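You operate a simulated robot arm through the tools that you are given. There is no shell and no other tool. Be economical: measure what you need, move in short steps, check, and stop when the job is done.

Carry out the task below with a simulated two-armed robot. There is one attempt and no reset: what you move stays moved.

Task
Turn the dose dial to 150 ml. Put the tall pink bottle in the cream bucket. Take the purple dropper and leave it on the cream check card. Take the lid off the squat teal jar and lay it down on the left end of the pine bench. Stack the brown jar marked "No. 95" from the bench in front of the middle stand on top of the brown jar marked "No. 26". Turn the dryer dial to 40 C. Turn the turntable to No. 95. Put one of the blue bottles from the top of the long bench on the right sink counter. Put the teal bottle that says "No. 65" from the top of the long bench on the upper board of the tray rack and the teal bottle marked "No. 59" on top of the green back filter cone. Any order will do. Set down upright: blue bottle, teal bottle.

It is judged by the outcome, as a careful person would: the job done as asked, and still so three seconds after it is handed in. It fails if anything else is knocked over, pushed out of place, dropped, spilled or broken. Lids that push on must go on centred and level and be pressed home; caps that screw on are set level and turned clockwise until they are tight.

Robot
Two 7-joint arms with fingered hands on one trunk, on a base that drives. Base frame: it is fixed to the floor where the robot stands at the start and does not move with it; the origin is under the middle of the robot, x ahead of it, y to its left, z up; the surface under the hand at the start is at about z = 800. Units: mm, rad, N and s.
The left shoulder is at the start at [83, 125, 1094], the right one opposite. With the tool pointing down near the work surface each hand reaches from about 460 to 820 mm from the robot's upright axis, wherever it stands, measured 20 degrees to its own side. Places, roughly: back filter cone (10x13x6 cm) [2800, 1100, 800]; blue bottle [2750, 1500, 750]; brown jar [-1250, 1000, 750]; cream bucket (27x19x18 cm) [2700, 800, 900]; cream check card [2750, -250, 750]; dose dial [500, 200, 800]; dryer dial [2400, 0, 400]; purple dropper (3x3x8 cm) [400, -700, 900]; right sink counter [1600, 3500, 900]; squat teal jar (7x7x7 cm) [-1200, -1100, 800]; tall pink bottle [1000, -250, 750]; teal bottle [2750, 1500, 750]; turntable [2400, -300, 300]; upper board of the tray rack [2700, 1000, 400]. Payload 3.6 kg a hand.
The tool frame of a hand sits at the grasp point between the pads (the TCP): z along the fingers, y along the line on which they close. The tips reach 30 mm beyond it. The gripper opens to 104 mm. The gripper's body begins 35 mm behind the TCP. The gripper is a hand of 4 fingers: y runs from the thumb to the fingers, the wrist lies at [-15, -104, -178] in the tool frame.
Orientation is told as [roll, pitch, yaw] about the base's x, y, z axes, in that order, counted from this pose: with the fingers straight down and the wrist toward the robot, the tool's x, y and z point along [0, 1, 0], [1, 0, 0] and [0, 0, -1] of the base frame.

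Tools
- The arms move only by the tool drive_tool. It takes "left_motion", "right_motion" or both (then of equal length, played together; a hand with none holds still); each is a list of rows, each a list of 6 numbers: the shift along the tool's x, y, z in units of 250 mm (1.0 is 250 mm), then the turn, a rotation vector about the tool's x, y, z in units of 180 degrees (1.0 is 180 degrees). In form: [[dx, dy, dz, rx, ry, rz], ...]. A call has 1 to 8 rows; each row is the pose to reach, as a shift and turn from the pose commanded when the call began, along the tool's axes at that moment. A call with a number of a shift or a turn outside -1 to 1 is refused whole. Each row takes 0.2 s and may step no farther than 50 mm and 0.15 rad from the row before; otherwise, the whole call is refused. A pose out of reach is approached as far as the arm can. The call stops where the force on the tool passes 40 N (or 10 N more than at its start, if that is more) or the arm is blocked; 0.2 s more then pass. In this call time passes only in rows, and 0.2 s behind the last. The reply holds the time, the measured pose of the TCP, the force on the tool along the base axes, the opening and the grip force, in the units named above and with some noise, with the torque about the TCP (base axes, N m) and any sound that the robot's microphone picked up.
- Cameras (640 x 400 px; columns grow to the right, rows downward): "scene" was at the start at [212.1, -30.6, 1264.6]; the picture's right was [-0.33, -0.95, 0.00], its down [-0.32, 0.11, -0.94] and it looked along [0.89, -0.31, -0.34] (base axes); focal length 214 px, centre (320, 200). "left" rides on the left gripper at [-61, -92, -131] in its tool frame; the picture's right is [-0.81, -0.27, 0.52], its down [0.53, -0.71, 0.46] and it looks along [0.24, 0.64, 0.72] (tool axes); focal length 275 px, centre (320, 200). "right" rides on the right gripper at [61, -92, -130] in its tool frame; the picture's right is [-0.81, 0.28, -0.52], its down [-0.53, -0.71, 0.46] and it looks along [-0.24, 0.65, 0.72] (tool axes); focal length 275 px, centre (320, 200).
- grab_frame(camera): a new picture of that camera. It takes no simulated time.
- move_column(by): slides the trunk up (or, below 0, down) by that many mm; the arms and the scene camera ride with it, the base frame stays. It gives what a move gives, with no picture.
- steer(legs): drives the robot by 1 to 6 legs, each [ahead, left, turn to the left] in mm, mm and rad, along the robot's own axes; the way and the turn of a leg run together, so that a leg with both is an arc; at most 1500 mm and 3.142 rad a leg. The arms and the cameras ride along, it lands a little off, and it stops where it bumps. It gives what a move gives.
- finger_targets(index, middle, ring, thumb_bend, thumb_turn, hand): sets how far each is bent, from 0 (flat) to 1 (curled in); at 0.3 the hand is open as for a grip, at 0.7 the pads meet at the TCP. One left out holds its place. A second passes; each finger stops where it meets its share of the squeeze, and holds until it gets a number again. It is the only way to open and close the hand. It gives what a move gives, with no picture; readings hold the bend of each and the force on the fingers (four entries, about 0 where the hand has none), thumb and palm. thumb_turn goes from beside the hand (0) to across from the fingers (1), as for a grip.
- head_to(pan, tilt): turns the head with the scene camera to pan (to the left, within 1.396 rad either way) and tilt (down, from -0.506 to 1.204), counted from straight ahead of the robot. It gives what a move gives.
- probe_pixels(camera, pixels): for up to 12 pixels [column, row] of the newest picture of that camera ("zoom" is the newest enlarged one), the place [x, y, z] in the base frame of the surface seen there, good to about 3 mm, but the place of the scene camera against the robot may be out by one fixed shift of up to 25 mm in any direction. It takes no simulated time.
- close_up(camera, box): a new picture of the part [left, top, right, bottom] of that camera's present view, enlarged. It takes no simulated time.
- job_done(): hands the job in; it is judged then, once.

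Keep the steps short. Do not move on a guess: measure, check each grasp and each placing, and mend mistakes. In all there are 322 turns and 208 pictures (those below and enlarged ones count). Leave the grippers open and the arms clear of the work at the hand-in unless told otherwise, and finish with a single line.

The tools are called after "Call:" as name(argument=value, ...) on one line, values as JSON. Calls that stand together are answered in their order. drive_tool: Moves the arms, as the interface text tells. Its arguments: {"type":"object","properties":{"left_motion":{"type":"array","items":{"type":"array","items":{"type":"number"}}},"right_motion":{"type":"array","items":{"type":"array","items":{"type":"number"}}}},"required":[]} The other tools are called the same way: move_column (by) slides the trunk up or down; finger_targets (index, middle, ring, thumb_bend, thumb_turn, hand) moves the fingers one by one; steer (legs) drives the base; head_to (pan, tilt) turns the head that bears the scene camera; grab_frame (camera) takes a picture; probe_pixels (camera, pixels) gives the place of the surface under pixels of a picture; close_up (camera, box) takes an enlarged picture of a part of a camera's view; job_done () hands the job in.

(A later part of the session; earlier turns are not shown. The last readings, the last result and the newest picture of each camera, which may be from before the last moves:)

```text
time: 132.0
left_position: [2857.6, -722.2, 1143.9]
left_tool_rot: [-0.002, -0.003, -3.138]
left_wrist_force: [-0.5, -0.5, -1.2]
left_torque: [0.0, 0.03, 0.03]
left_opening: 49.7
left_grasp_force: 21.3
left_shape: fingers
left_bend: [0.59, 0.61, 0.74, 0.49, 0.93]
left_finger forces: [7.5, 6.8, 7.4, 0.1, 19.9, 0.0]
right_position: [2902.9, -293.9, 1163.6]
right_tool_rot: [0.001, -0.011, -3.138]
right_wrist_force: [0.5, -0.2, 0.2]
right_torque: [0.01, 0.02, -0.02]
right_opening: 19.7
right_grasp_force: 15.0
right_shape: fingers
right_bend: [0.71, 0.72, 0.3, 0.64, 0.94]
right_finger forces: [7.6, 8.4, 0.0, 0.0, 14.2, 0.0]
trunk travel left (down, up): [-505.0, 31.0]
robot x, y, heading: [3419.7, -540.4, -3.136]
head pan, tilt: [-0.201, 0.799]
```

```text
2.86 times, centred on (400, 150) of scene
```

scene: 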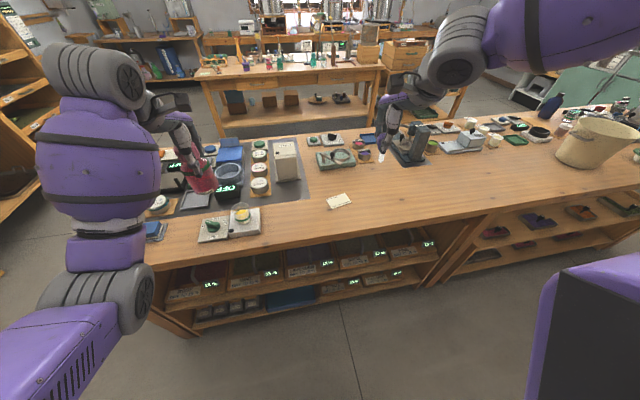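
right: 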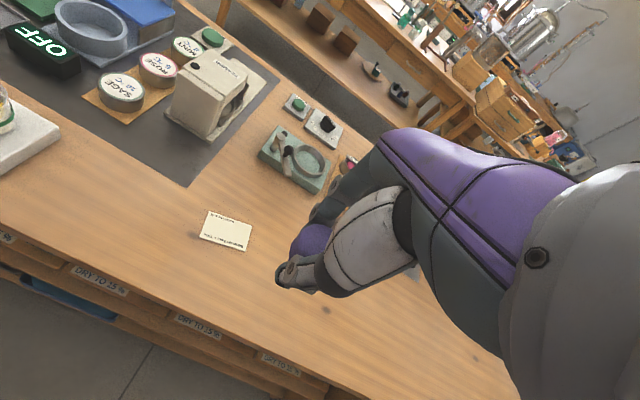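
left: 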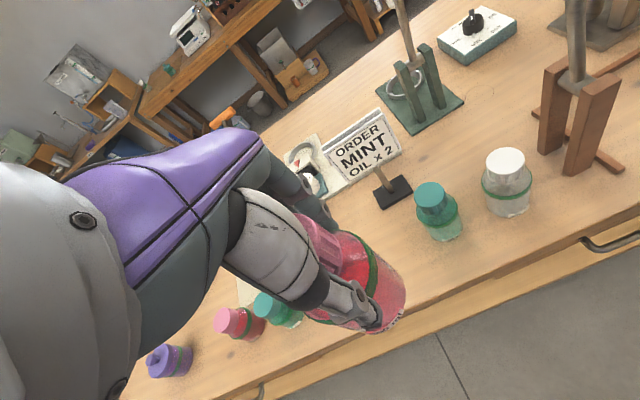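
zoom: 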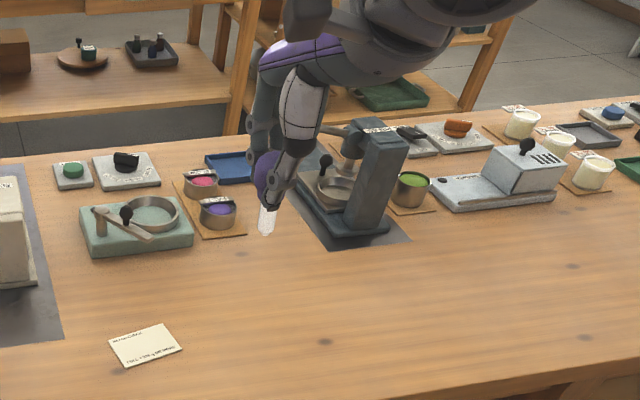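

The card centre is (2745,-340,803), long axis along (-0.3,0.95). I'll lay the dropper along it with the hand tilted sideways. First I'll move above with a small yaw.

Call:
drive_tool(right_motion=[[0.011, 0.111, 0.108, 0, 0, -0.016], [0.022, 0.222, 0.217, 0, 0, -0.032], [0.034, 0.334, 0.325, 0, 0, -0.048], [0.045, 0.445, 0.433, 0, 0, -0.064], [0.057, 0.557, 0.542, 0, 0, -0.08], [0.068, 0.668, 0.65, 0, 0, -0.0955]])

Call:
finger_targets(hand="right", ring=1.0)

Call:
drive_tool(right_motion=[[0, 0, 0, 0, 0.045, 0], [0, 0, 0, 0, 0.09, 0], [0, 0, 0, 0, 0.135, 0], [0, 0, 0, 0, 0.18, 0], [0, 0, 0, 0, 0.225, 0], [0, 0, 0, 0, 0.27, 0], [0, 0, 0, 0, 0.315, 0], [0, 0, 0, 0, 0.3333, 0]])

Call:
grab_frame(camera="scene")

Call:
grab_frame(camera="right")

```text
time: 133.4
left_position: [2858.4, -721.5, 1142.0]
left_tool_rot: [-0.001, -0.002, -3.139]
left_wrist_force: [-0.5, 0.6, -1.4]
left_torque: [-0.01, 0.0, 0.06]
left_opening: 49.6
left_grasp_force: 21.3
left_shape: fingers
left_bend: [0.59, 0.61, 0.74, 0.49, 0.93]
left_finger forces: [7.6, 6.9, 7.3, 0.0, 20.0, 0.0]
right_position: [2766.8, -308.8, 1015.9]
right_tool_rot: [-0.005, -0.012, -2.84]
right_wrist_force: [-0.3, 0.7, -0.6]
right_torque: [-0.01, -0.01, -0.03]
right_opening: 19.4
right_grasp_force: 15.2
right_shape: fingers
right_bend: [0.71, 0.72, 0.3, 0.64, 0.94]
right_finger forces: [7.5, 8.5, 0.1, 0.0, 14.1, 0.0]
right hand out of reach, approached as far as the arm can: row 6
trunk travel left (down, up): [-505.0, 31.0]
robot x, y, heading: [3421.4, -542.4, -3.138]
head pan, tilt: [-0.201, 0.799]
```

```text
time: 134.4
left_position: [2857.1, -720.9, 1142.1]
left_tool_rot: [0.0, 0.0, -3.137]
left_wrist_force: [0.3, -0.6, -1.4]
left_torque: [0.03, 0.01, 0.01]
left_opening: 49.7
left_grasp_force: 20.7
left_shape: fingers
left_bend: [0.59, 0.61, 0.74, 0.49, 0.93]
left_finger forces: [7.7, 7.0, 7.2, 0.0, 20.1, 0.0]
right_position: [2766.7, -309.0, 1015.8]
right_tool_rot: [-0.006, -0.013, -2.841]
right_wrist_force: [-0.1, -0.3, -0.3]
right_torque: [0.02, 0.03, -0.02]
right_opening: 19.5
right_grasp_force: 15.3
right_shape: fingers
right_bend: [0.71, 0.72, 1.0, 0.64, 0.94]
right_finger forces: [7.5, 8.5, 0.0, 0.0, 14.0, 0.0]
trunk travel left (down, up): [-505.0, 31.0]
robot x, y, heading: [3421.7, -539.7, -3.137]
head pan, tilt: [-0.201, 0.799]
```

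```text
time: 136.2
left_position: [2857.9, -721.9, 1143.0]
left_tool_rot: [0.0, -0.003, -3.14]
left_wrist_force: [-1.0, 1.1, -1.4]
left_torque: [0.01, 0.0, 0.02]
left_opening: 49.5
left_grasp_force: 20.9
left_shape: fingers
left_bend: [0.59, 0.61, 0.74, 0.49, 0.93]
left_finger forces: [7.5, 6.8, 7.7, 0.1, 19.7, 0.0]
right_position: [2889.4, -404.6, 1176.1]
right_tool_rot: [0.993, 0.039, -2.892]
right_wrist_force: [0.4, -0.1, -0.4]
right_torque: [-0.01, 0.0, -0.01]
right_opening: 19.3
right_grasp_force: 14.4
right_shape: fingers
right_bend: [0.71, 0.72, 1.0, 0.64, 0.94]
right_finger forces: [7.3, 8.8, 0.0, 0.0, 14.1, 0.1]
right hand out of reach, approached as far as the arm can: row 1, 2, 3, 4, 5, 6, 7, 8
trunk travel left (down, up): [-505.0, 31.0]
robot x, y, heading: [3420.3, -542.3, -3.141]
head pan, tilt: [-0.201, 0.799]
```

```text
159 pictures are left
```

scene: 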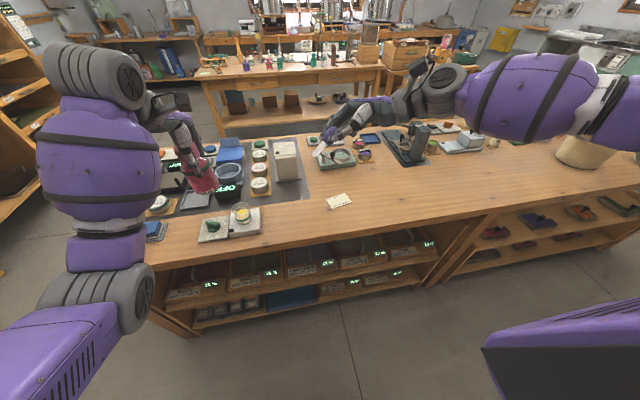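

```text
158 pictures are left
```

right: 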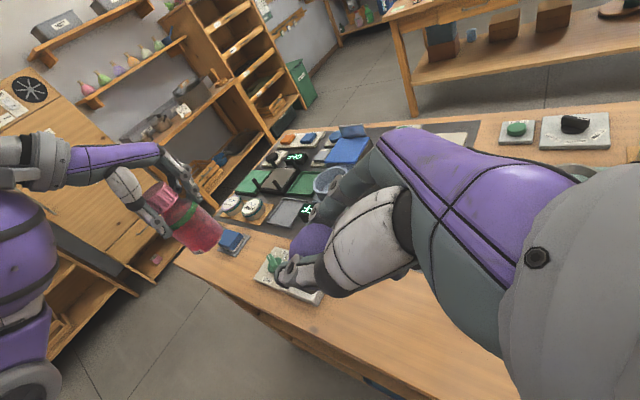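

The column is too high for this reach. I'll lift the left hand (bottle) 120 mm, lower the column 180 mm, and move the base 80 mm nearer.

Call:
drive_tool(left_motion=[[0, 0, -0.16, 0, 0, 0], [0, 0, -0.32, 0, 0, 0], [0, 0, -0.48, 0, 0, 0]])

Call:
move_column(by=-180)

Call:
steer(legs=[[80, 0, 0]])

```text
time: 137.0
left_position: [2857.9, -720.5, 1261.1]
left_tool_rot: [0.0, 0.0, -3.137]
left_wrist_force: [-0.3, 1.3, -1.4]
left_torque: [-0.01, 0.0, 0.01]
left_opening: 49.6
left_grasp_force: 20.7
left_shape: fingers
left_bend: [0.59, 0.61, 0.74, 0.49, 0.93]
left_finger forces: [7.4, 6.9, 7.2, 0.1, 19.5, 0.0]
right_position: [2890.4, -405.9, 1174.5]
right_tool_rot: [0.99, 0.039, -2.893]
right_wrist_force: [-0.1, -0.3, 0.1]
right_torque: [-0.02, 0.01, 0.01]
right_opening: 19.5
right_grasp_force: 15.2
right_shape: fingers
right_bend: [0.71, 0.72, 1.0, 0.64, 0.94]
right_finger forces: [7.4, 8.8, 0.0, 0.0, 14.1, 0.0]
trunk travel left (down, up): [-505.0, 31.0]
robot x, y, heading: [3422.0, -544.4, -3.139]
head pan, tilt: [-0.201, 0.799]
```

```text
time: 139.0
left_position: [2858.3, -721.2, 1080.6]
left_tool_rot: [-0.001, -0.002, -3.137]
left_wrist_force: [0.8, 0.3, -1.1]
left_torque: [0.01, 0.01, -0.01]
left_opening: 49.5
left_grasp_force: 20.4
left_shape: fingers
left_bend: [0.59, 0.61, 0.74, 0.49, 0.93]
left_finger forces: [7.5, 6.9, 6.9, 0.0, 19.4, 0.1]
right_position: [2885.0, -404.2, 993.2]
right_tool_rot: [0.99, 0.039, -2.891]
right_wrist_force: [0.1, 0.3, 0.2]
right_torque: [0.01, 0.0, 0.02]
right_opening: 19.4
right_grasp_force: 15.2
right_shape: fingers
right_bend: [0.71, 0.72, 1.0, 0.64, 0.94]
right_finger forces: [7.6, 8.8, 0.0, 0.0, 14.1, 0.0]
trunk travel left (down, up): [-325.0, 211.0]
robot x, y, heading: [3421.0, -541.5, -3.133]
head pan, tilt: [-0.201, 0.799]
```

```text
time: 140.0
left_position: [2776.4, -723.2, 1081.5]
left_tool_rot: [-0.001, -0.001, -3.138]
left_wrist_force: [-0.5, 0.3, -2.1]
left_torque: [-0.01, 0.0, -0.02]
left_opening: 49.5
left_grasp_force: 20.5
left_shape: fingers
left_bend: [0.59, 0.61, 0.74, 0.49, 0.93]
left_finger forces: [7.4, 7.0, 7.0, 0.1, 19.4, 0.0]
right_position: [2802.9, -405.2, 993.0]
right_tool_rot: [0.991, 0.042, -2.893]
right_wrist_force: [-0.2, -0.2, -0.3]
right_torque: [0.03, -0.02, -0.02]
right_opening: 19.3
right_grasp_force: 16.0
right_shape: fingers
right_bend: [0.71, 0.72, 1.0, 0.64, 0.94]
right_finger forces: [7.5, 8.9, 0.0, 0.1, 14.1, 0.0]
trunk travel left (down, up): [-325.0, 211.0]
robot x, y, heading: [3338.5, -543.4, -3.141]
head pan, tilt: [-0.201, 0.799]
```

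The tilt is about 57°. I'll move to 50 mm above the release pose.

Call:
drive_tool(right_motion=[[-0.134, 0.0445, -0.038, 0, 0, 0], [-0.268, 0.089, -0.0755, 0, 0, 0], [-0.402, 0.1335, -0.113, 0, 0, 0], [-0.536, 0.178, -0.151, 0, 0, 0]])

Call:
close_up(camera="scene", box=[260, 130, 460, 270])

Call:
grab_frame(camera="right")

```text
time: 141.0
left_position: [2778.3, -721.3, 1083.7]
left_tool_rot: [0.002, -0.001, -3.139]
left_wrist_force: [-0.3, -0.8, -1.7]
left_torque: [-0.02, 0.03, 0.01]
left_opening: 49.6
left_grasp_force: 20.4
left_shape: fingers
left_bend: [0.59, 0.61, 0.74, 0.49, 0.93]
left_finger forces: [7.3, 6.9, 6.9, 0.1, 19.3, 0.0]
right_position: [2766.3, -361.2, 954.7]
right_tool_rot: [0.987, 0.045, -2.897]
right_wrist_force: [-0.8, 0.7, -0.7]
right_torque: [0.01, 0.02, 0.01]
right_opening: 19.4
right_grasp_force: 15.4
right_shape: fingers
right_bend: [0.71, 0.72, 1.0, 0.64, 0.94]
right_finger forces: [7.5, 8.9, 0.0, 0.0, 14.1, 0.0]
right hand out of reach, approached as far as the arm can: row 2, 3, 4
trunk travel left (down, up): [-325.0, 211.0]
robot x, y, heading: [3343.7, -542.5, -3.138]
head pan, tilt: [-0.201, 0.799]
```

```text
2.86 times, centred on (360, 200) of scene
```

zoom: 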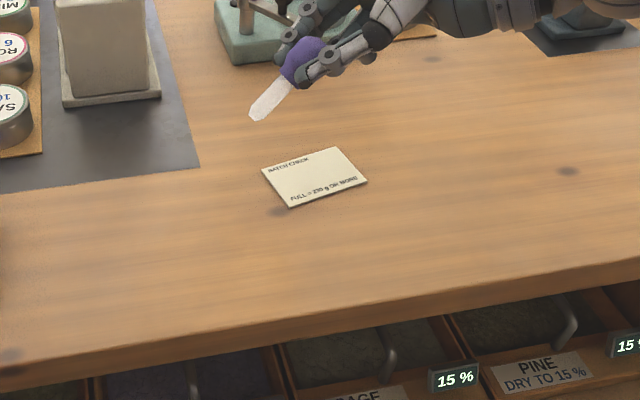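

```text
156 pictures are left
```

right: 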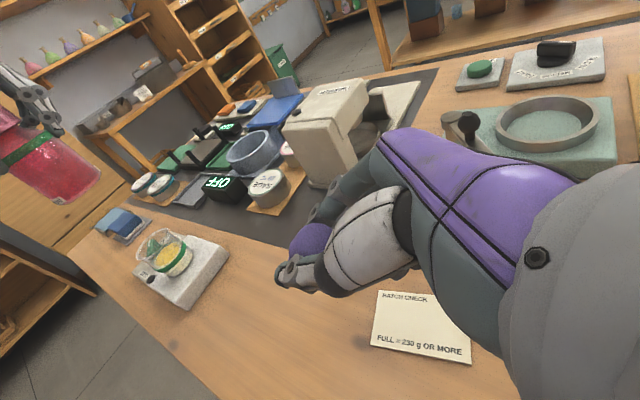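

The arm is at its limit in this tilt, so I'll bring the whole robot to the target instead: left hand up 100, base shifted, column down in part.

Call:
drive_tool(left_motion=[[0, 0, -0.16, 0, 0, 0], [0, 0, -0.32, 0, 0, 0], [0, 0, -0.4, 0, 0, 0]])

Call:
steer(legs=[[29, -48, 0]])

Call:
move_column(by=-75)

Call:
grab_frame(camera="right")

Call:
close_up(camera="scene", box=[260, 130, 460, 270])

```text
time: 141.8
left_position: [2778.3, -721.8, 1183.0]
left_tool_rot: [0.002, -0.003, -3.138]
left_wrist_force: [0.2, 0.7, -1.4]
left_torque: [-0.02, 0.01, 0.0]
left_opening: 49.5
left_grasp_force: 20.2
left_shape: fingers
left_bend: [0.59, 0.61, 0.74, 0.49, 0.93]
left_finger forces: [7.4, 7.1, 6.8, 0.0, 19.2, 0.1]
right_position: [2765.3, -360.1, 955.9]
right_tool_rot: [0.987, 0.045, -2.895]
right_wrist_force: [-0.1, -0.1, 0.6]
right_torque: [-0.01, 0.01, 0.0]
right_opening: 19.4
right_grasp_force: 15.6
right_shape: fingers
right_bend: [0.71, 0.72, 1.0, 0.64, 0.94]
right_finger forces: [7.5, 8.9, 0.0, 0.0, 14.1, 0.1]
trunk travel left (down, up): [-325.0, 211.0]
robot x, y, heading: [3338.4, -544.6, -3.14]
head pan, tilt: [-0.201, 0.799]
```

```text
time: 142.9
left_position: [2749.1, -674.2, 1183.2]
left_tool_rot: [0.001, -0.001, -3.138]
left_wrist_force: [0.5, -0.4, -2.1]
left_torque: [-0.01, 0.01, 0.05]
left_opening: 49.8
left_grasp_force: 20.2
left_shape: fingers
left_bend: [0.59, 0.61, 0.74, 0.49, 0.93]
left_finger forces: [7.3, 7.0, 6.9, 0.0, 19.2, 0.0]
right_position: [2736.2, -313.5, 954.4]
right_tool_rot: [0.989, 0.045, -2.896]
right_wrist_force: [-0.6, 0.8, 0.1]
right_torque: [-0.01, -0.03, 0.01]
right_opening: 19.3
right_grasp_force: 15.2
right_shape: fingers
right_bend: [0.71, 0.72, 1.0, 0.64, 0.94]
right_finger forces: [7.4, 8.9, 0.0, 0.0, 14.0, 0.0]
trunk travel left (down, up): [-325.0, 211.0]
robot x, y, heading: [3314.4, -496.2, -3.134]
head pan, tilt: [-0.201, 0.799]
```

```text
time: 144.1
left_position: [2748.8, -674.6, 1107.9]
left_tool_rot: [0.002, -0.001, -3.137]
left_wrist_force: [-0.1, -0.5, -1.5]
left_torque: [0.03, 0.01, -0.01]
left_opening: 49.6
left_grasp_force: 20.9
left_shape: fingers
left_bend: [0.59, 0.61, 0.74, 0.49, 0.93]
left_finger forces: [7.5, 7.1, 6.9, 0.0, 19.2, 0.1]
right_position: [2737.5, -313.4, 880.7]
right_tool_rot: [0.988, 0.043, -2.896]
right_wrist_force: [0.3, 0.2, -0.4]
right_torque: [-0.01, 0.01, -0.01]
right_opening: 19.1
right_grasp_force: 15.2
right_shape: fingers
right_bend: [0.71, 0.72, 1.0, 0.64, 0.94]
right_finger forces: [7.4, 8.9, 0.0, 0.1, 14.0, 0.0]
trunk travel left (down, up): [-250.0, 286.0]
robot x, y, heading: [3312.2, -499.0, -3.13]
head pan, tilt: [-0.201, 0.799]
```

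```text
155 pictures are left
```

right: 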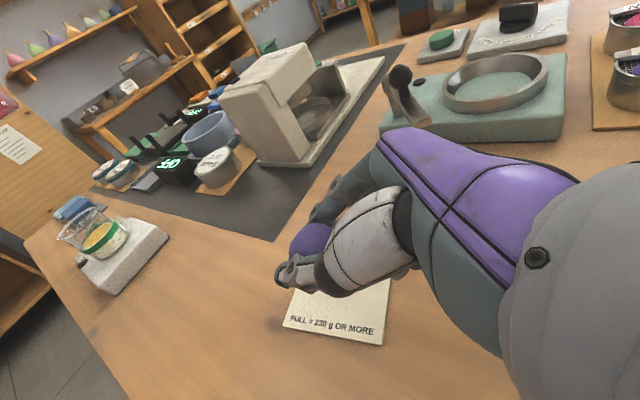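

```text
2.86 times, centred on (360, 200) of scene
```

zoom: 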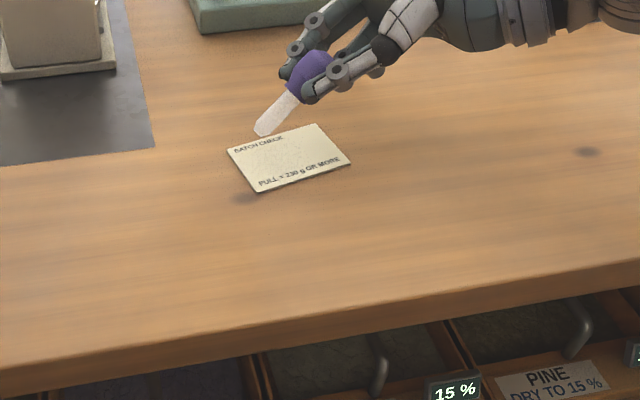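

Looks lined up. I'll lower the column 25 mm more and look again.

Call:
move_column(by=-25)

Call:
close_up(camera="scene", box=[290, 130, 430, 230])

Call:
probe_pixels(camera="zoom", pixels=[[320, 200]])

```text
time: 144.8
left_position: [2750.0, -674.8, 1083.2]
left_tool_rot: [0.001, -0.002, -3.138]
left_wrist_force: [-0.6, 0.2, -2.6]
left_torque: [0.02, 0.03, -0.02]
left_opening: 49.9
left_grasp_force: 20.5
left_shape: fingers
left_bend: [0.59, 0.61, 0.74, 0.49, 0.93]
left_finger forces: [7.4, 7.1, 6.9, 0.0, 19.2, 0.0]
right_position: [2737.4, -312.7, 855.0]
right_tool_rot: [0.988, 0.045, -2.894]
right_wrist_force: [0.0, -0.1, 0.6]
right_torque: [-0.01, 0.0, -0.03]
right_opening: 19.4
right_grasp_force: 15.0
right_shape: fingers
right_bend: [0.71, 0.72, 1.0, 0.64, 0.94]
right_finger forces: [7.4, 9.0, 0.0, 0.1, 14.1, 0.0]
trunk travel left (down, up): [-225.0, 311.0]
robot x, y, heading: [3315.4, -492.2, -3.133]
head pan, tilt: [-0.201, 0.799]
```

```text
4.00 times, centred on (360, 180) of scene
```

zoom: 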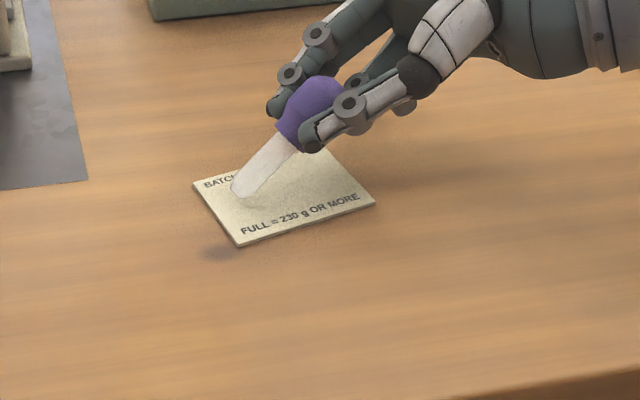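

```text
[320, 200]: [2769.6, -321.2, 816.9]
```

The tip hovers just over the card. I'll lower 6 mm more, then open the fingers a little so they still act as guides.

Call:
move_column(by=-7)

Call:
finger_targets(hand="right", index=0.6, middle=0.6, thumb_bend=0.57)

Call:
close_up(camera="scene", box=[290, 130, 430, 230])

```text
time: 145.3
left_position: [2749.5, -674.1, 1075.5]
left_tool_rot: [-0.002, -0.003, -3.14]
left_wrist_force: [1.0, -0.4, -1.2]
left_torque: [0.0, 0.0, 0.0]
left_opening: 49.5
left_grasp_force: 20.3
left_shape: fingers
left_bend: [0.59, 0.61, 0.74, 0.49, 0.93]
left_finger forces: [7.4, 7.0, 6.9, 0.1, 19.2, 0.1]
right_position: [2737.5, -312.2, 847.8]
right_tool_rot: [0.988, 0.045, -2.895]
right_wrist_force: [-0.3, 0.4, 0.8]
right_torque: [-0.01, -0.02, -0.03]
right_opening: 19.4
right_grasp_force: 15.8
right_shape: fingers
right_bend: [0.71, 0.72, 1.0, 0.65, 0.94]
right_finger forces: [8.0, 9.1, 0.0, 0.1, 14.3, 0.1]
trunk travel left (down, up): [-218.0, 318.0]
robot x, y, heading: [3309.9, -492.0, -3.135]
head pan, tilt: [-0.201, 0.799]
```

```text
time: 146.3
left_position: [2748.6, -675.2, 1075.5]
left_tool_rot: [0.001, -0.002, -3.139]
left_wrist_force: [0.7, 0.2, -1.7]
left_torque: [0.0, 0.04, -0.01]
left_opening: 49.5
left_grasp_force: 20.3
left_shape: fingers
left_bend: [0.59, 0.61, 0.74, 0.49, 0.93]
left_finger forces: [7.5, 7.0, 6.9, 0.0, 19.2, 0.0]
right_position: [2737.0, -313.4, 848.2]
right_tool_rot: [0.986, 0.046, -2.897]
right_wrist_force: [0.2, -0.1, 0.5]
right_torque: [-0.02, -0.03, 0.02]
right_opening: 30.6
right_grasp_force: 0.1
right_shape: fingers
right_bend: [0.6, 0.6, 1.0, 0.56, 0.97]
right_finger forces: [0.0, 0.0, 0.0, 0.1, 0.0, 0.0]
trunk travel left (down, up): [-218.0, 318.0]
robot x, y, heading: [3312.3, -494.6, -3.134]
head pan, tilt: [-0.201, 0.799]
```

```text
4.00 times, centred on (360, 180) of scene
```

zoom: 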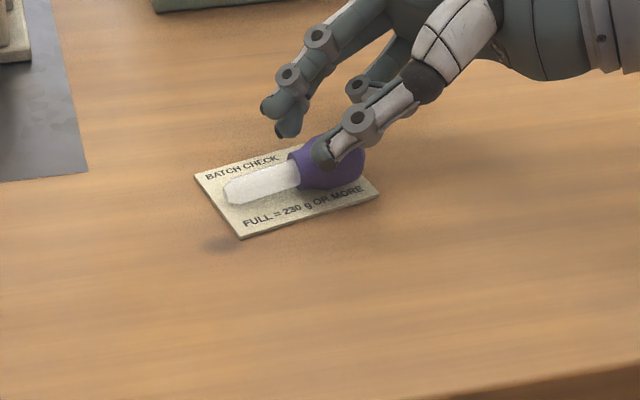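

The dropper lies on the card. I'll open fully and raise the column straight up.

Call:
finger_targets(hand="right", index=0.4, middle=0.4, thumb_bend=0.4)

Call:
move_column(by=150)

Call:
close_up(camera="scene", box=[260, 150, 460, 290])

```text
time: 147.3
left_position: [2749.4, -674.9, 1074.9]
left_tool_rot: [0.0, -0.002, -3.137]
left_wrist_force: [0.7, -0.5, -1.1]
left_torque: [0.0, 0.02, 0.01]
left_opening: 49.6
left_grasp_force: 20.4
left_shape: fingers
left_bend: [0.59, 0.61, 0.74, 0.49, 0.93]
left_finger forces: [7.4, 7.0, 6.9, 0.0, 19.2, 0.0]
right_position: [2734.8, -315.1, 846.5]
right_tool_rot: [0.988, 0.045, -2.897]
right_wrist_force: [-0.1, 0.3, 1.0]
right_torque: [0.02, 0.02, -0.01]
right_opening: 77.5
right_grasp_force: 0.1
right_shape: fingers
right_bend: [0.4, 0.4, 1.0, 0.4, 0.97]
right_finger forces: [0.1, 0.0, 0.1, 0.0, 0.1, 0.0]
trunk travel left (down, up): [-218.0, 318.0]
robot x, y, heading: [3312.6, -491.8, -3.139]
head pan, tilt: [-0.201, 0.799]
```

```text
time: 149.1
left_position: [2747.2, -674.8, 1224.8]
left_tool_rot: [0.0, 0.0, -3.139]
left_wrist_force: [0.0, 0.4, -1.7]
left_torque: [0.04, 0.03, 0.01]
left_opening: 49.6
left_grasp_force: 20.1
left_shape: fingers
left_bend: [0.59, 0.61, 0.74, 0.49, 0.93]
left_finger forces: [7.3, 7.0, 6.8, 0.0, 19.2, 0.0]
right_position: [2736.8, -313.0, 998.1]
right_tool_rot: [0.984, 0.051, -2.901]
right_wrist_force: [-0.2, 0.2, -0.7]
right_torque: [-0.02, 0.0, 0.02]
right_opening: 77.5
right_grasp_force: 0.1
right_shape: fingers
right_bend: [0.4, 0.4, 1.0, 0.4, 0.97]
right_finger forces: [0.1, 0.1, 0.0, 0.0, 0.0, 0.0]
trunk travel left (down, up): [-368.0, 168.0]
robot x, y, heading: [3313.0, -493.2, -3.137]
head pan, tilt: [-0.201, 0.799]
```

```text
2.86 times, centred on (360, 220) of scene
```

zoom: 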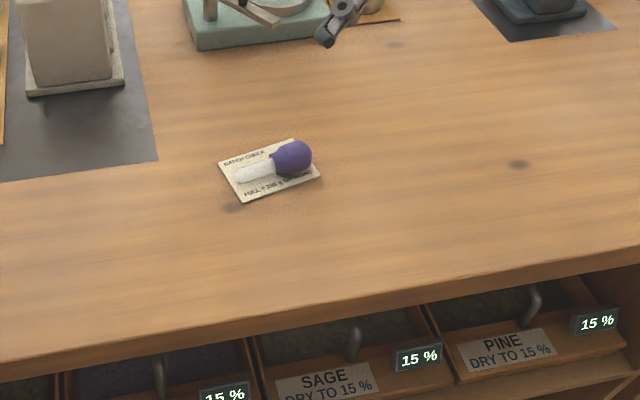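

The dropper lies on the card. I'll back the robot off and untilt the right hand, opening the ring finger again.

Call:
steer(legs=[[-110, 0, 0]])

Call:
drive_tool(right_motion=[[0, 0, 0, 0, -0.045, 0], [0, 0, 0, 0, -0.09, 0], [0, 0, 0, 0, -0.135, 0], [0, 0, 0, 0, -0.18, 0], [0, 0, 0, 0, -0.225, 0], [0, 0, 0, 0, -0.27, 0], [0, 0, 0, 0, -0.313, 0]])

Call:
finger_targets(hand="right", index=0.3, middle=0.3, ring=0.3, thumb_bend=0.3)

```text
time: 150.3
left_position: [2857.8, -673.8, 1225.2]
left_tool_rot: [0.001, -0.001, -3.137]
left_wrist_force: [-0.4, -0.7, -1.2]
left_torque: [0.01, 0.04, 0.01]
left_opening: 49.8
left_grasp_force: 20.4
left_shape: fingers
left_bend: [0.59, 0.61, 0.74, 0.49, 0.93]
left_finger forces: [7.4, 7.0, 6.8, 0.0, 19.1, 0.1]
right_position: [2846.8, -314.1, 999.4]
right_tool_rot: [0.986, 0.051, -2.901]
right_wrist_force: [0.6, 0.0, 0.5]
right_torque: [0.02, -0.01, 0.0]
right_opening: 77.5
right_grasp_force: 0.2
right_shape: fingers
right_bend: [0.4, 0.4, 1.0, 0.4, 0.97]
right_finger forces: [0.0, 0.0, 0.0, 0.0, 0.0, 0.0]
trunk travel left (down, up): [-368.0, 168.0]
robot x, y, heading: [3419.8, -494.0, -3.135]
head pan, tilt: [-0.201, 0.799]
```

```text
time: 151.9
left_position: [2857.5, -674.2, 1225.8]
left_tool_rot: [0.001, -0.001, -3.136]
left_wrist_force: [-0.1, 0.2, -0.9]
left_torque: [0.01, 0.03, 0.0]
left_opening: 49.6
left_grasp_force: 20.4
left_shape: fingers
left_bend: [0.59, 0.61, 0.74, 0.49, 0.93]
left_finger forces: [7.4, 6.9, 6.8, 0.0, 19.2, 0.0]
right_position: [2844.6, -313.7, 999.0]
right_tool_rot: [-0.001, 0.049, -2.901]
right_wrist_force: [0.2, -0.1, 0.2]
right_torque: [0.02, 0.0, 0.04]
right_opening: 77.7
right_grasp_force: 0.0
right_shape: fingers
right_bend: [0.4, 0.4, 1.0, 0.4, 0.97]
right_finger forces: [0.1, 0.0, 0.0, 0.0, 0.0, 0.1]
trunk travel left (down, up): [-368.0, 168.0]
robot x, y, heading: [3422.5, -489.5, -3.138]
head pan, tilt: [-0.201, 0.799]
```

```text
time: 152.9
left_position: [2858.0, -673.4, 1226.1]
left_tool_rot: [0.002, 0.0, -3.139]
left_wrist_force: [-0.4, 0.0, -1.2]
left_torque: [0.02, 0.03, 0.0]
left_opening: 49.6
left_grasp_force: 20.1
left_shape: fingers
left_bend: [0.59, 0.61, 0.74, 0.49, 0.93]
left_finger forces: [7.4, 7.0, 6.8, 0.0, 19.2, 0.0]
right_position: [2845.2, -313.8, 999.2]
right_tool_rot: [0.0, 0.046, -2.901]
right_wrist_force: [-0.1, -0.6, -0.2]
right_torque: [0.03, 0.0, 0.03]
right_opening: 102.9
right_grasp_force: 0.1
right_shape: fingers
right_bend: [0.3, 0.3, 0.3, 0.3, 0.97]
right_finger forces: [0.1, 0.0, 0.1, 0.0, 0.0, 0.0]
trunk travel left (down, up): [-368.0, 168.0]
robot x, y, heading: [3420.6, -495.1, -3.139]
head pan, tilt: [-0.201, 0.799]
```

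I'll square up and raise the right hand, then drive along to the bucket.

Call:
drive_tool(right_motion=[[0, -0.04, -0.16, -0.004, 0, 0.02], [0, -0.08, -0.32, -0.008, 0, 0.04], [0, -0.12, -0.48, -0.012, 0, 0.06], [0, -0.16, -0.64, -0.0147, 0, 0.076]])

Call:
steer(legs=[[-60, -1400, 0]])

Call:
head_to(pan=0.1, tilt=0.7)

Call:
grab_frame(camera="scene")

```text
time: 153.9
left_position: [2858.4, -674.5, 1226.2]
left_tool_rot: [0.0, -0.001, -3.139]
left_wrist_force: [-0.2, 0.2, -2.8]
left_torque: [-0.02, 0.03, 0.0]
left_opening: 49.3
left_grasp_force: 19.9
left_shape: fingers
left_bend: [0.59, 0.61, 0.74, 0.49, 0.93]
left_finger forces: [7.4, 7.0, 6.7, 0.0, 19.0, 0.0]
right_position: [2878.3, -305.1, 1161.6]
right_tool_rot: [-0.006, 0.0, -3.14]
right_wrist_force: [0.1, 0.7, -0.3]
right_torque: [0.01, 0.0, 0.0]
right_opening: 102.7
right_grasp_force: 0.2
right_shape: fingers
right_bend: [0.3, 0.3, 0.3, 0.3, 0.97]
right_finger forces: [0.1, 0.1, 0.0, 0.0, 0.1, 0.0]
trunk travel left (down, up): [-368.0, 168.0]
robot x, y, heading: [3419.3, -490.8, -3.141]
head pan, tilt: [-0.201, 0.799]
```

```text
time: 166.4
left_position: [2909.5, 732.5, 1225.2]
left_tool_rot: [0.002, 0.0, -3.135]
left_wrist_force: [-0.8, 0.6, -1.3]
left_torque: [0.01, 0.02, 0.0]
left_opening: 49.7
left_grasp_force: 19.5
left_shape: fingers
left_bend: [0.59, 0.61, 0.74, 0.49, 0.93]
left_finger forces: [7.4, 7.1, 6.6, 0.1, 19.0, 0.0]
right_position: [2928.1, 1100.4, 1159.6]
right_tool_rot: [-0.006, 0.002, -3.136]
right_wrist_force: [0.1, -0.6, -0.5]
right_torque: [0.02, 0.02, -0.01]
right_opening: 102.7
right_grasp_force: 0.0
right_shape: fingers
right_bend: [0.3, 0.3, 0.3, 0.3, 0.97]
right_finger forces: [0.1, 0.0, 0.0, 0.0, 0.1, 0.0]
trunk travel left (down, up): [-368.0, 168.0]
robot x, y, heading: [3473.3, 915.9, -3.131]
head pan, tilt: [-0.201, 0.799]
```

```text
time: 167.2
left_position: [2909.5, 731.7, 1226.0]
left_tool_rot: [-0.001, -0.002, -3.137]
left_wrist_force: [-0.9, 0.9, -1.5]
left_torque: [-0.01, 0.03, 0.03]
left_opening: 49.5
left_grasp_force: 19.9
left_shape: fingers
left_bend: [0.59, 0.61, 0.74, 0.49, 0.93]
left_finger forces: [7.4, 7.1, 6.5, 0.1, 19.1, 0.0]
right_position: [2928.5, 1099.8, 1160.9]
right_tool_rot: [-0.005, 0.003, -3.134]
right_wrist_force: [0.0, 0.2, -0.1]
right_torque: [-0.02, -0.01, -0.06]
right_opening: 103.0
right_grasp_force: 0.0
right_shape: fingers
right_bend: [0.3, 0.3, 0.3, 0.3, 0.97]
right_finger forces: [0.0, 0.0, 0.1, 0.0, 0.1, 0.1]
trunk travel left (down, up): [-368.0, 168.0]
robot x, y, heading: [3473.4, 913.0, -3.133]
head pan, tilt: [0.099, 0.7]
```

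```text
150 pictures are left
```

scene: 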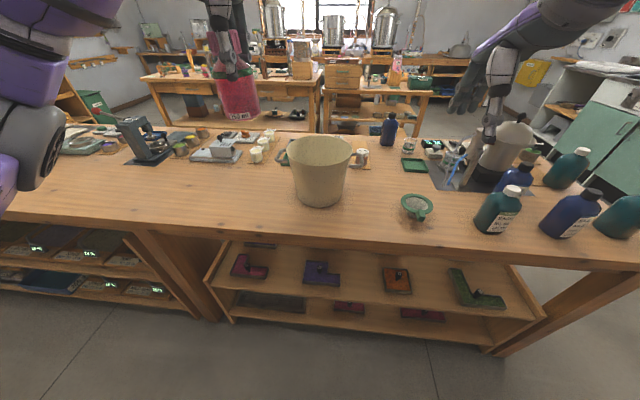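

The bucket is right ahead at (318,165), the green cone at (415,207), and bottles sit to the right. I'll measure the bucket.

Call:
probe_pixels(camera="scene", pixels=[[292, 150], [350, 150], [320, 137], [320, 165], [318, 150], [415, 200], [405, 205], [430, 205], [497, 225], [380, 165]])

Call:
grab_frame(camera="left")

Call:
grab_frame(camera="right")

```text
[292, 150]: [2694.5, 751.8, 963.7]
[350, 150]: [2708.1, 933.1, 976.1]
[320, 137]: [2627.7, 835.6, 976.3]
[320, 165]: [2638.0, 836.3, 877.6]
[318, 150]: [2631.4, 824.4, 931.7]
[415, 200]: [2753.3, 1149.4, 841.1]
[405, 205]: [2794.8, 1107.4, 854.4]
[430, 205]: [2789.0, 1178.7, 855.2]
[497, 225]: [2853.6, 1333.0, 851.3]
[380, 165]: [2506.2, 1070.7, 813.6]
```

```text
149 pictures are left
```

left: 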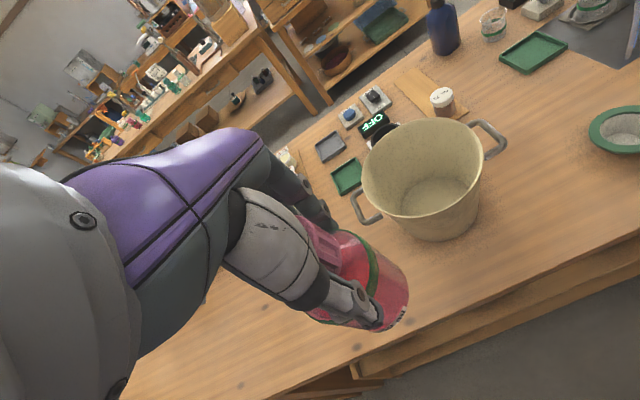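

```text
148 pictures are left
```

right: 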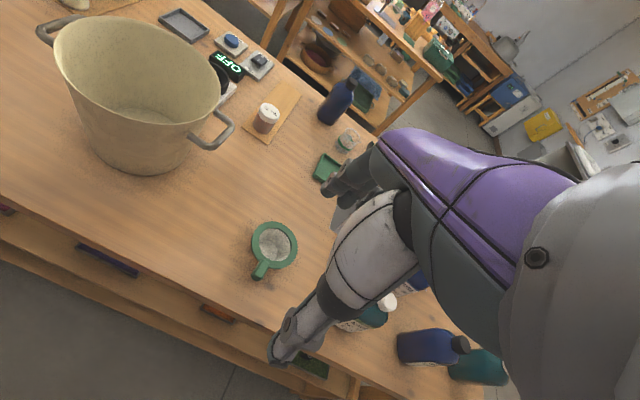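

The bucket is empty. I'll measure its floor and rim with the left camera.

Call:
probe_pixels(camera="left", pixels=[[430, 195], [440, 205], [366, 180], [484, 155], [430, 122], [430, 222], [410, 190], [455, 190]])

```text
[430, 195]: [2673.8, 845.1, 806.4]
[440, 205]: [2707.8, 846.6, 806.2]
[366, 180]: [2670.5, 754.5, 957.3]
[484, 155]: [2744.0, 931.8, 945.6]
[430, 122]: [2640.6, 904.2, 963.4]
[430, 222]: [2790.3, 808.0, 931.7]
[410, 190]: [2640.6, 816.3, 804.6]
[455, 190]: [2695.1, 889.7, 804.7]
```

The bucket's rim centre is about (2708,848), rim z≈960, floor z≈805. I'll move the base so the left hand reaches it comfortably.

Call:
steer(legs=[[110, -90, 0]])

Call:
grab_frame(camera="left")

```text
time: 168.6
left_position: [2800.0, 820.0, 1225.4]
left_tool_rot: [0.0, 0.0, -3.135]
left_wrist_force: [-0.2, -0.1, -1.5]
left_torque: [0.01, -0.03, 0.01]
left_opening: 49.5
left_grasp_force: 20.2
left_shape: fingers
left_bend: [0.59, 0.61, 0.74, 0.49, 0.93]
left_finger forces: [7.4, 7.1, 6.4, 0.0, 19.1, 0.0]
right_position: [2819.1, 1188.5, 1161.5]
right_tool_rot: [-0.006, 0.003, -3.136]
right_wrist_force: [0.0, 0.5, 0.0]
right_torque: [0.0, 0.03, -0.01]
right_opening: 103.0
right_grasp_force: 0.0
right_shape: fingers
right_bend: [0.3, 0.3, 0.3, 0.3, 0.97]
right_finger forces: [0.0, 0.1, 0.1, 0.0, 0.1, 0.0]
trunk travel left (down, up): [-368.0, 168.0]
robot x, y, heading: [3364.8, 1000.6, -3.133]
head pan, tilt: [0.099, 0.7]
```

```text
147 pictures are left
```

left: 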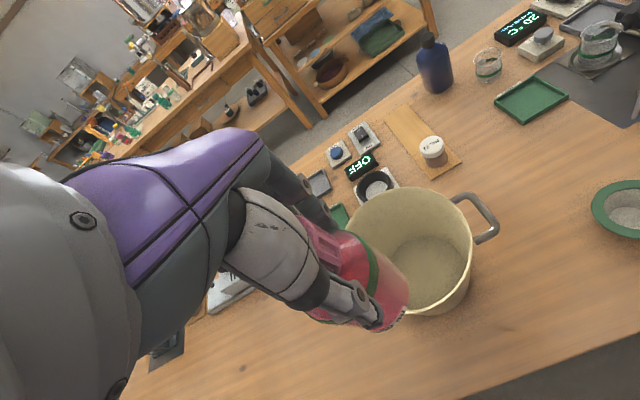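

Now I'll move above the bucket centre at the present height and check.

Call:
drive_tool(left_motion=[[-0.056, 0.184, 0, 0, 0, 0], [-0.112, 0.368, 0, 0, 0, 0], [-0.112, 0.368, 0.15, 0, 0, 0], [-0.112, 0.368, 0.3, 0, 0, 0], [-0.112, 0.368, 0.45, 0, 0, 0]])

Call:
grab_frame(camera="left")

Call:
grab_frame(camera="scene")

```text
time: 169.8
left_position: [2708.2, 845.9, 1113.6]
left_tool_rot: [-0.001, -0.002, -3.135]
left_wrist_force: [0.3, 0.4, -1.0]
left_torque: [0.01, -0.01, 0.02]
left_opening: 49.5
left_grasp_force: 19.6
left_shape: fingers
left_bend: [0.59, 0.61, 0.74, 0.49, 0.93]
left_finger forces: [7.5, 7.1, 6.2, 0.0, 18.8, 0.0]
right_position: [2818.7, 1188.1, 1159.9]
right_tool_rot: [-0.006, 0.005, -3.135]
right_wrist_force: [1.0, 0.1, -0.1]
right_torque: [0.01, -0.01, 0.01]
right_opening: 102.8
right_grasp_force: 0.1
right_shape: fingers
right_bend: [0.3, 0.3, 0.3, 0.3, 0.97]
right_finger forces: [0.0, 0.0, 0.0, 0.0, 0.0, 0.0]
trunk travel left (down, up): [-368.0, 168.0]
robot x, y, heading: [3365.3, 998.9, -3.132]
head pan, tilt: [0.099, 0.7]
```

```text
146 pictures are left
```

left: 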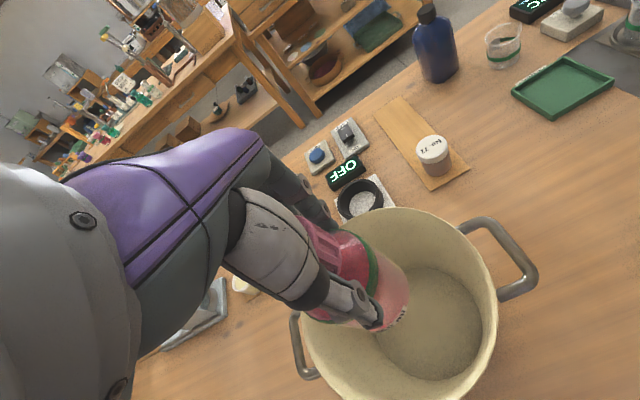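

```text
145 pictures are left
```

scene: 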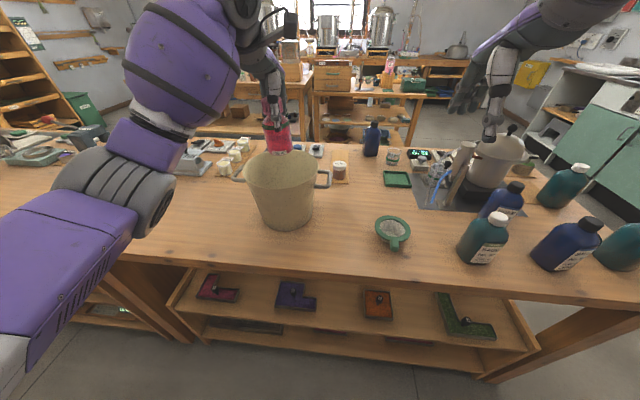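

I'll check the rim centre from this closer view.

Call:
probe_pixels(camera="left", pixels=[[400, 209], [495, 300], [304, 330], [470, 250], [330, 385], [440, 300], [430, 340], [445, 380]])

```text
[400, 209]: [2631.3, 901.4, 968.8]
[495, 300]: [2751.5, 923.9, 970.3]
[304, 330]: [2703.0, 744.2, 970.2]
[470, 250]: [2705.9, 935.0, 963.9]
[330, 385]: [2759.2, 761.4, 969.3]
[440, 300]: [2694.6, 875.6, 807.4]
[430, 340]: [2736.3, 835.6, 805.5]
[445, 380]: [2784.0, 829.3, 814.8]
```

The rim centre is (2704.6,840), radius 96. I'll lower the bottle straight down in small steps to just above the floor.

Call:
drive_tool(left_motion=[[0.024, 0.016, 0.14, 0, 0, 0], [0.024, 0.016, 0.28, 0, 0, 0], [0.024, 0.016, 0.42, 0, 0, 0], [0.024, 0.016, 0.56, 0, 0, 0], [0.024, 0.016, 0.68, 0, 0, 0], [0.024, 0.016, 0.78, 0, 0, 0], [0.024, 0.016, 0.845, 0, 0, 0]])

Call:
grab_frame(camera="left")

Call:
close_up(camera="scene", box=[200, 80, 360, 240])

```text
time: 171.4
left_position: [2703.5, 842.6, 901.2]
left_tool_rot: [0.0, -0.002, -3.134]
left_wrist_force: [0.7, 1.1, -1.9]
left_torque: [0.02, 0.02, -0.03]
left_opening: 49.5
left_grasp_force: 19.7
left_shape: fingers
left_bend: [0.59, 0.61, 0.74, 0.49, 0.93]
left_finger forces: [7.3, 6.9, 6.0, 0.1, 18.5, 0.0]
right_position: [2818.5, 1187.6, 1161.0]
right_tool_rot: [-0.005, 0.002, -3.134]
right_wrist_force: [0.6, -0.4, -0.3]
right_torque: [-0.02, -0.03, 0.0]
right_opening: 103.0
right_grasp_force: 0.0
right_shape: fingers
right_bend: [0.3, 0.3, 0.3, 0.3, 0.97]
right_finger forces: [0.1, 0.0, 0.0, 0.0, 0.0, 0.1]
trunk travel left (down, up): [-368.0, 168.0]
robot x, y, heading: [3363.3, 1002.7, -3.133]
head pan, tilt: [0.099, 0.7]
```

```text
144 pictures are left
```

left: 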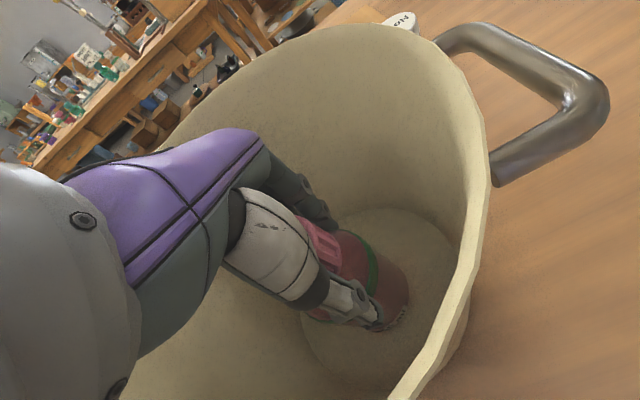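

```text
2.50 times, centred on (280, 160) of scene
```

zoom: 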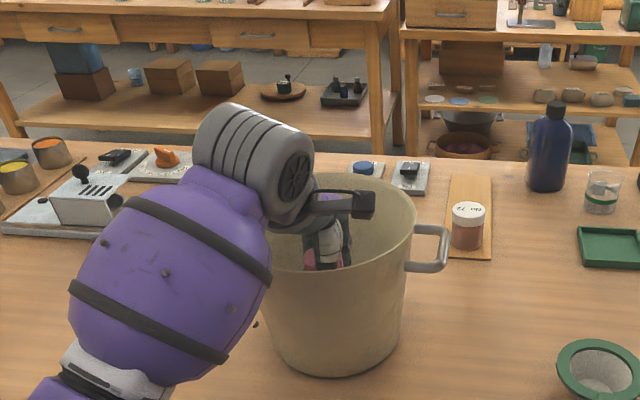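

There's no contact with the bucket. I'll lower the last few mm, then open just wide enough.

Call:
drive_tool(left_motion=[[0, 0, 0.012, 0, 0, 0], [0, 0, 0.024, 0, 0, 0]])

Call:
finger_targets(hand="left", index=0.42, middle=0.42, ring=0.42, thumb_bend=0.38)

Call:
grab_frame(camera="left")

```text
time: 172.0
left_position: [2706.0, 842.5, 898.6]
left_tool_rot: [0.0, -0.008, -3.134]
left_wrist_force: [-1.1, 1.6, 10.8]
left_torque: [-0.17, -0.13, 0.01]
left_opening: 49.5
left_grasp_force: 23.8
left_shape: fingers
left_bend: [0.59, 0.61, 0.75, 0.49, 0.92]
left_finger forces: [7.3, 7.4, 10.6, 0.0, 22.6, 0.0]
right_position: [2820.1, 1189.1, 1160.7]
right_tool_rot: [-0.006, 0.002, -3.135]
right_wrist_force: [-1.0, 0.0, -0.4]
right_torque: [0.0, -0.01, 0.02]
right_opening: 102.8
right_grasp_force: 0.1
right_shape: fingers
right_bend: [0.3, 0.3, 0.3, 0.3, 0.97]
right_finger forces: [0.0, 0.1, 0.0, 0.0, 0.0, 0.0]
trunk travel left (down, up): [-368.0, 168.0]
robot x, y, heading: [3363.7, 1004.4, -3.133]
head pan, tilt: [0.099, 0.7]
```

```text
time: 173.0
left_position: [2704.2, 839.6, 895.5]
left_tool_rot: [0.0, -0.001, -3.135]
left_wrist_force: [0.5, 0.3, -0.6]
left_torque: [-0.03, 0.02, 0.01]
left_opening: 78.0
left_grasp_force: 0.4
left_shape: fingers
left_bend: [0.42, 0.42, 0.42, 0.38, 0.97]
left_finger forces: [0.1, 0.0, 0.1, 0.0, 0.2, 0.0]
right_position: [2819.2, 1187.9, 1161.3]
right_tool_rot: [-0.007, 0.001, -3.133]
right_wrist_force: [-0.7, 0.5, -0.3]
right_torque: [0.01, 0.02, 0.03]
right_opening: 102.8
right_grasp_force: 0.1
right_shape: fingers
right_bend: [0.3, 0.3, 0.3, 0.3, 0.97]
right_finger forces: [0.0, 0.0, 0.0, 0.1, 0.1, 0.0]
trunk travel left (down, up): [-368.0, 168.0]
robot x, y, heading: [3363.2, 1002.0, -3.136]
head pan, tilt: [0.099, 0.7]
```

```text
142 pictures are left
```

left: 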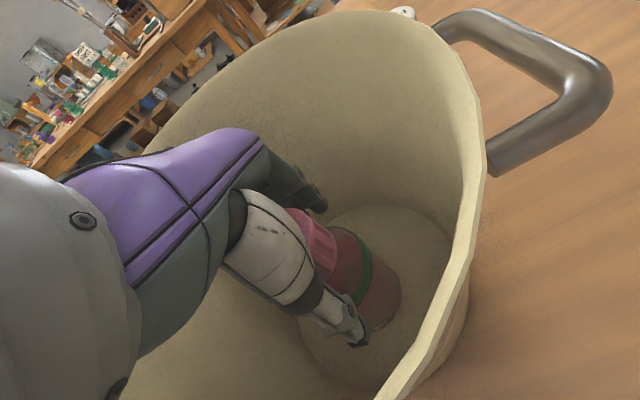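

The bottle stands free. I'll shift slightly off the thumb and draw straight up.

Call:
drive_tool(left_motion=[[0, -0.02, 0, 0, 0, 0], [0, -0.02, -0.1, 0, 0, 0], [0, -0.02, -0.25, 0, 0, 0], [0, -0.02, -0.42, 0, 0, 0], [0, -0.02, -0.6, 0, 0, 0], [0, -0.02, -0.78, 0, 0, 0], [0, -0.02, -0.96, 0, 0, 0]])

Call:
grab_frame(camera="left")

```text
time: 174.6
left_position: [2711.0, 840.8, 1136.2]
left_tool_rot: [0.0, 0.001, -3.136]
left_wrist_force: [0.1, -0.5, -0.3]
left_torque: [0.0, 0.02, 0.02]
left_opening: 77.6
left_grasp_force: 0.0
left_shape: fingers
left_bend: [0.42, 0.42, 0.42, 0.38, 0.97]
left_finger forces: [0.0, 0.0, 0.1, 0.0, 0.1, 0.1]
right_position: [2819.6, 1189.1, 1160.6]
right_tool_rot: [-0.005, 0.001, -3.137]
right_wrist_force: [-0.2, 0.0, -0.2]
right_torque: [-0.01, 0.04, -0.01]
right_opening: 103.0
right_grasp_force: 0.1
right_shape: fingers
right_bend: [0.3, 0.3, 0.3, 0.3, 0.97]
right_finger forces: [0.0, 0.0, 0.0, 0.1, 0.1, 0.0]
trunk travel left (down, up): [-368.0, 168.0]
robot x, y, heading: [3362.3, 1002.9, -3.135]
head pan, tilt: [0.099, 0.7]
```

```text
141 pictures are left
```

left: 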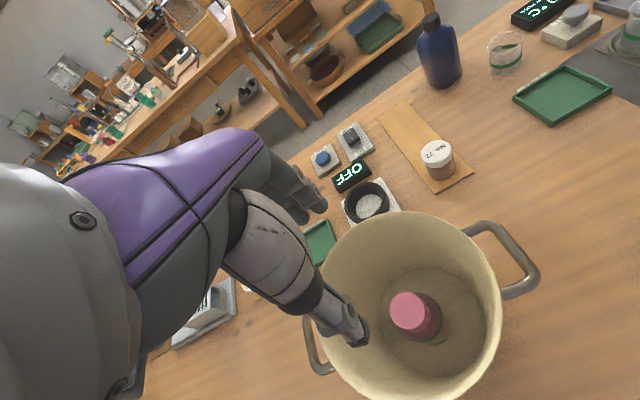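

The pink bottle stands in the bucket. Now the bottles: I'll enlarge the view at right.

Call:
head_to(pan=-0.5, tilt=0.7)

Call:
grab_frame(camera="scene")

Call:
close_up(camera="scene", box=[240, 120, 480, 280])

```text
time: 175.6
left_position: [2709.0, 841.7, 1134.7]
left_tool_rot: [0.0, 0.0, -3.135]
left_wrist_force: [-0.2, -0.3, 1.1]
left_torque: [0.0, 0.01, -0.03]
left_opening: 77.8
left_grasp_force: 0.0
left_shape: fingers
left_bend: [0.42, 0.42, 0.42, 0.38, 0.97]
left_finger forces: [0.0, 0.1, 0.0, 0.1, 0.0, 0.1]
right_position: [2819.0, 1188.1, 1161.3]
right_tool_rot: [-0.006, 0.002, -3.137]
right_wrist_force: [0.1, 0.2, 0.4]
right_torque: [0.02, 0.0, -0.01]
right_opening: 102.6
right_grasp_force: 0.2
right_shape: fingers
right_bend: [0.3, 0.3, 0.3, 0.3, 0.97]
right_finger forces: [0.0, 0.1, 0.0, 0.0, 0.0, 0.0]
trunk travel left (down, up): [-368.0, 168.0]
robot x, y, heading: [3364.7, 1004.1, -3.137]
head pan, tilt: [-0.499, 0.7]
```

```text
140 pictures are left
```

scene: 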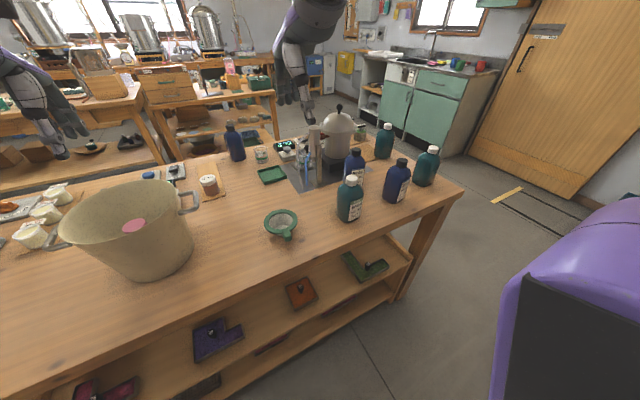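

```text
2.50 times, centred on (360, 200) of scene
```

zoom: 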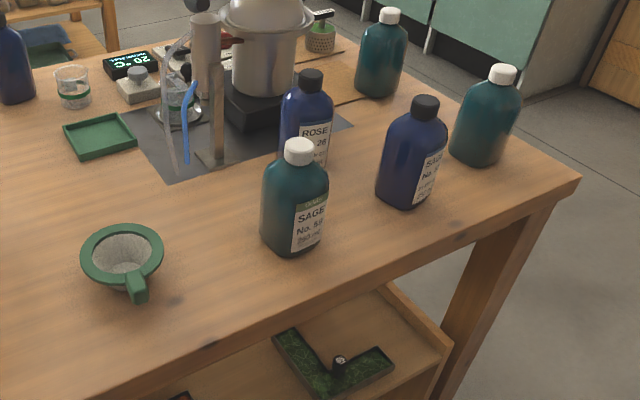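

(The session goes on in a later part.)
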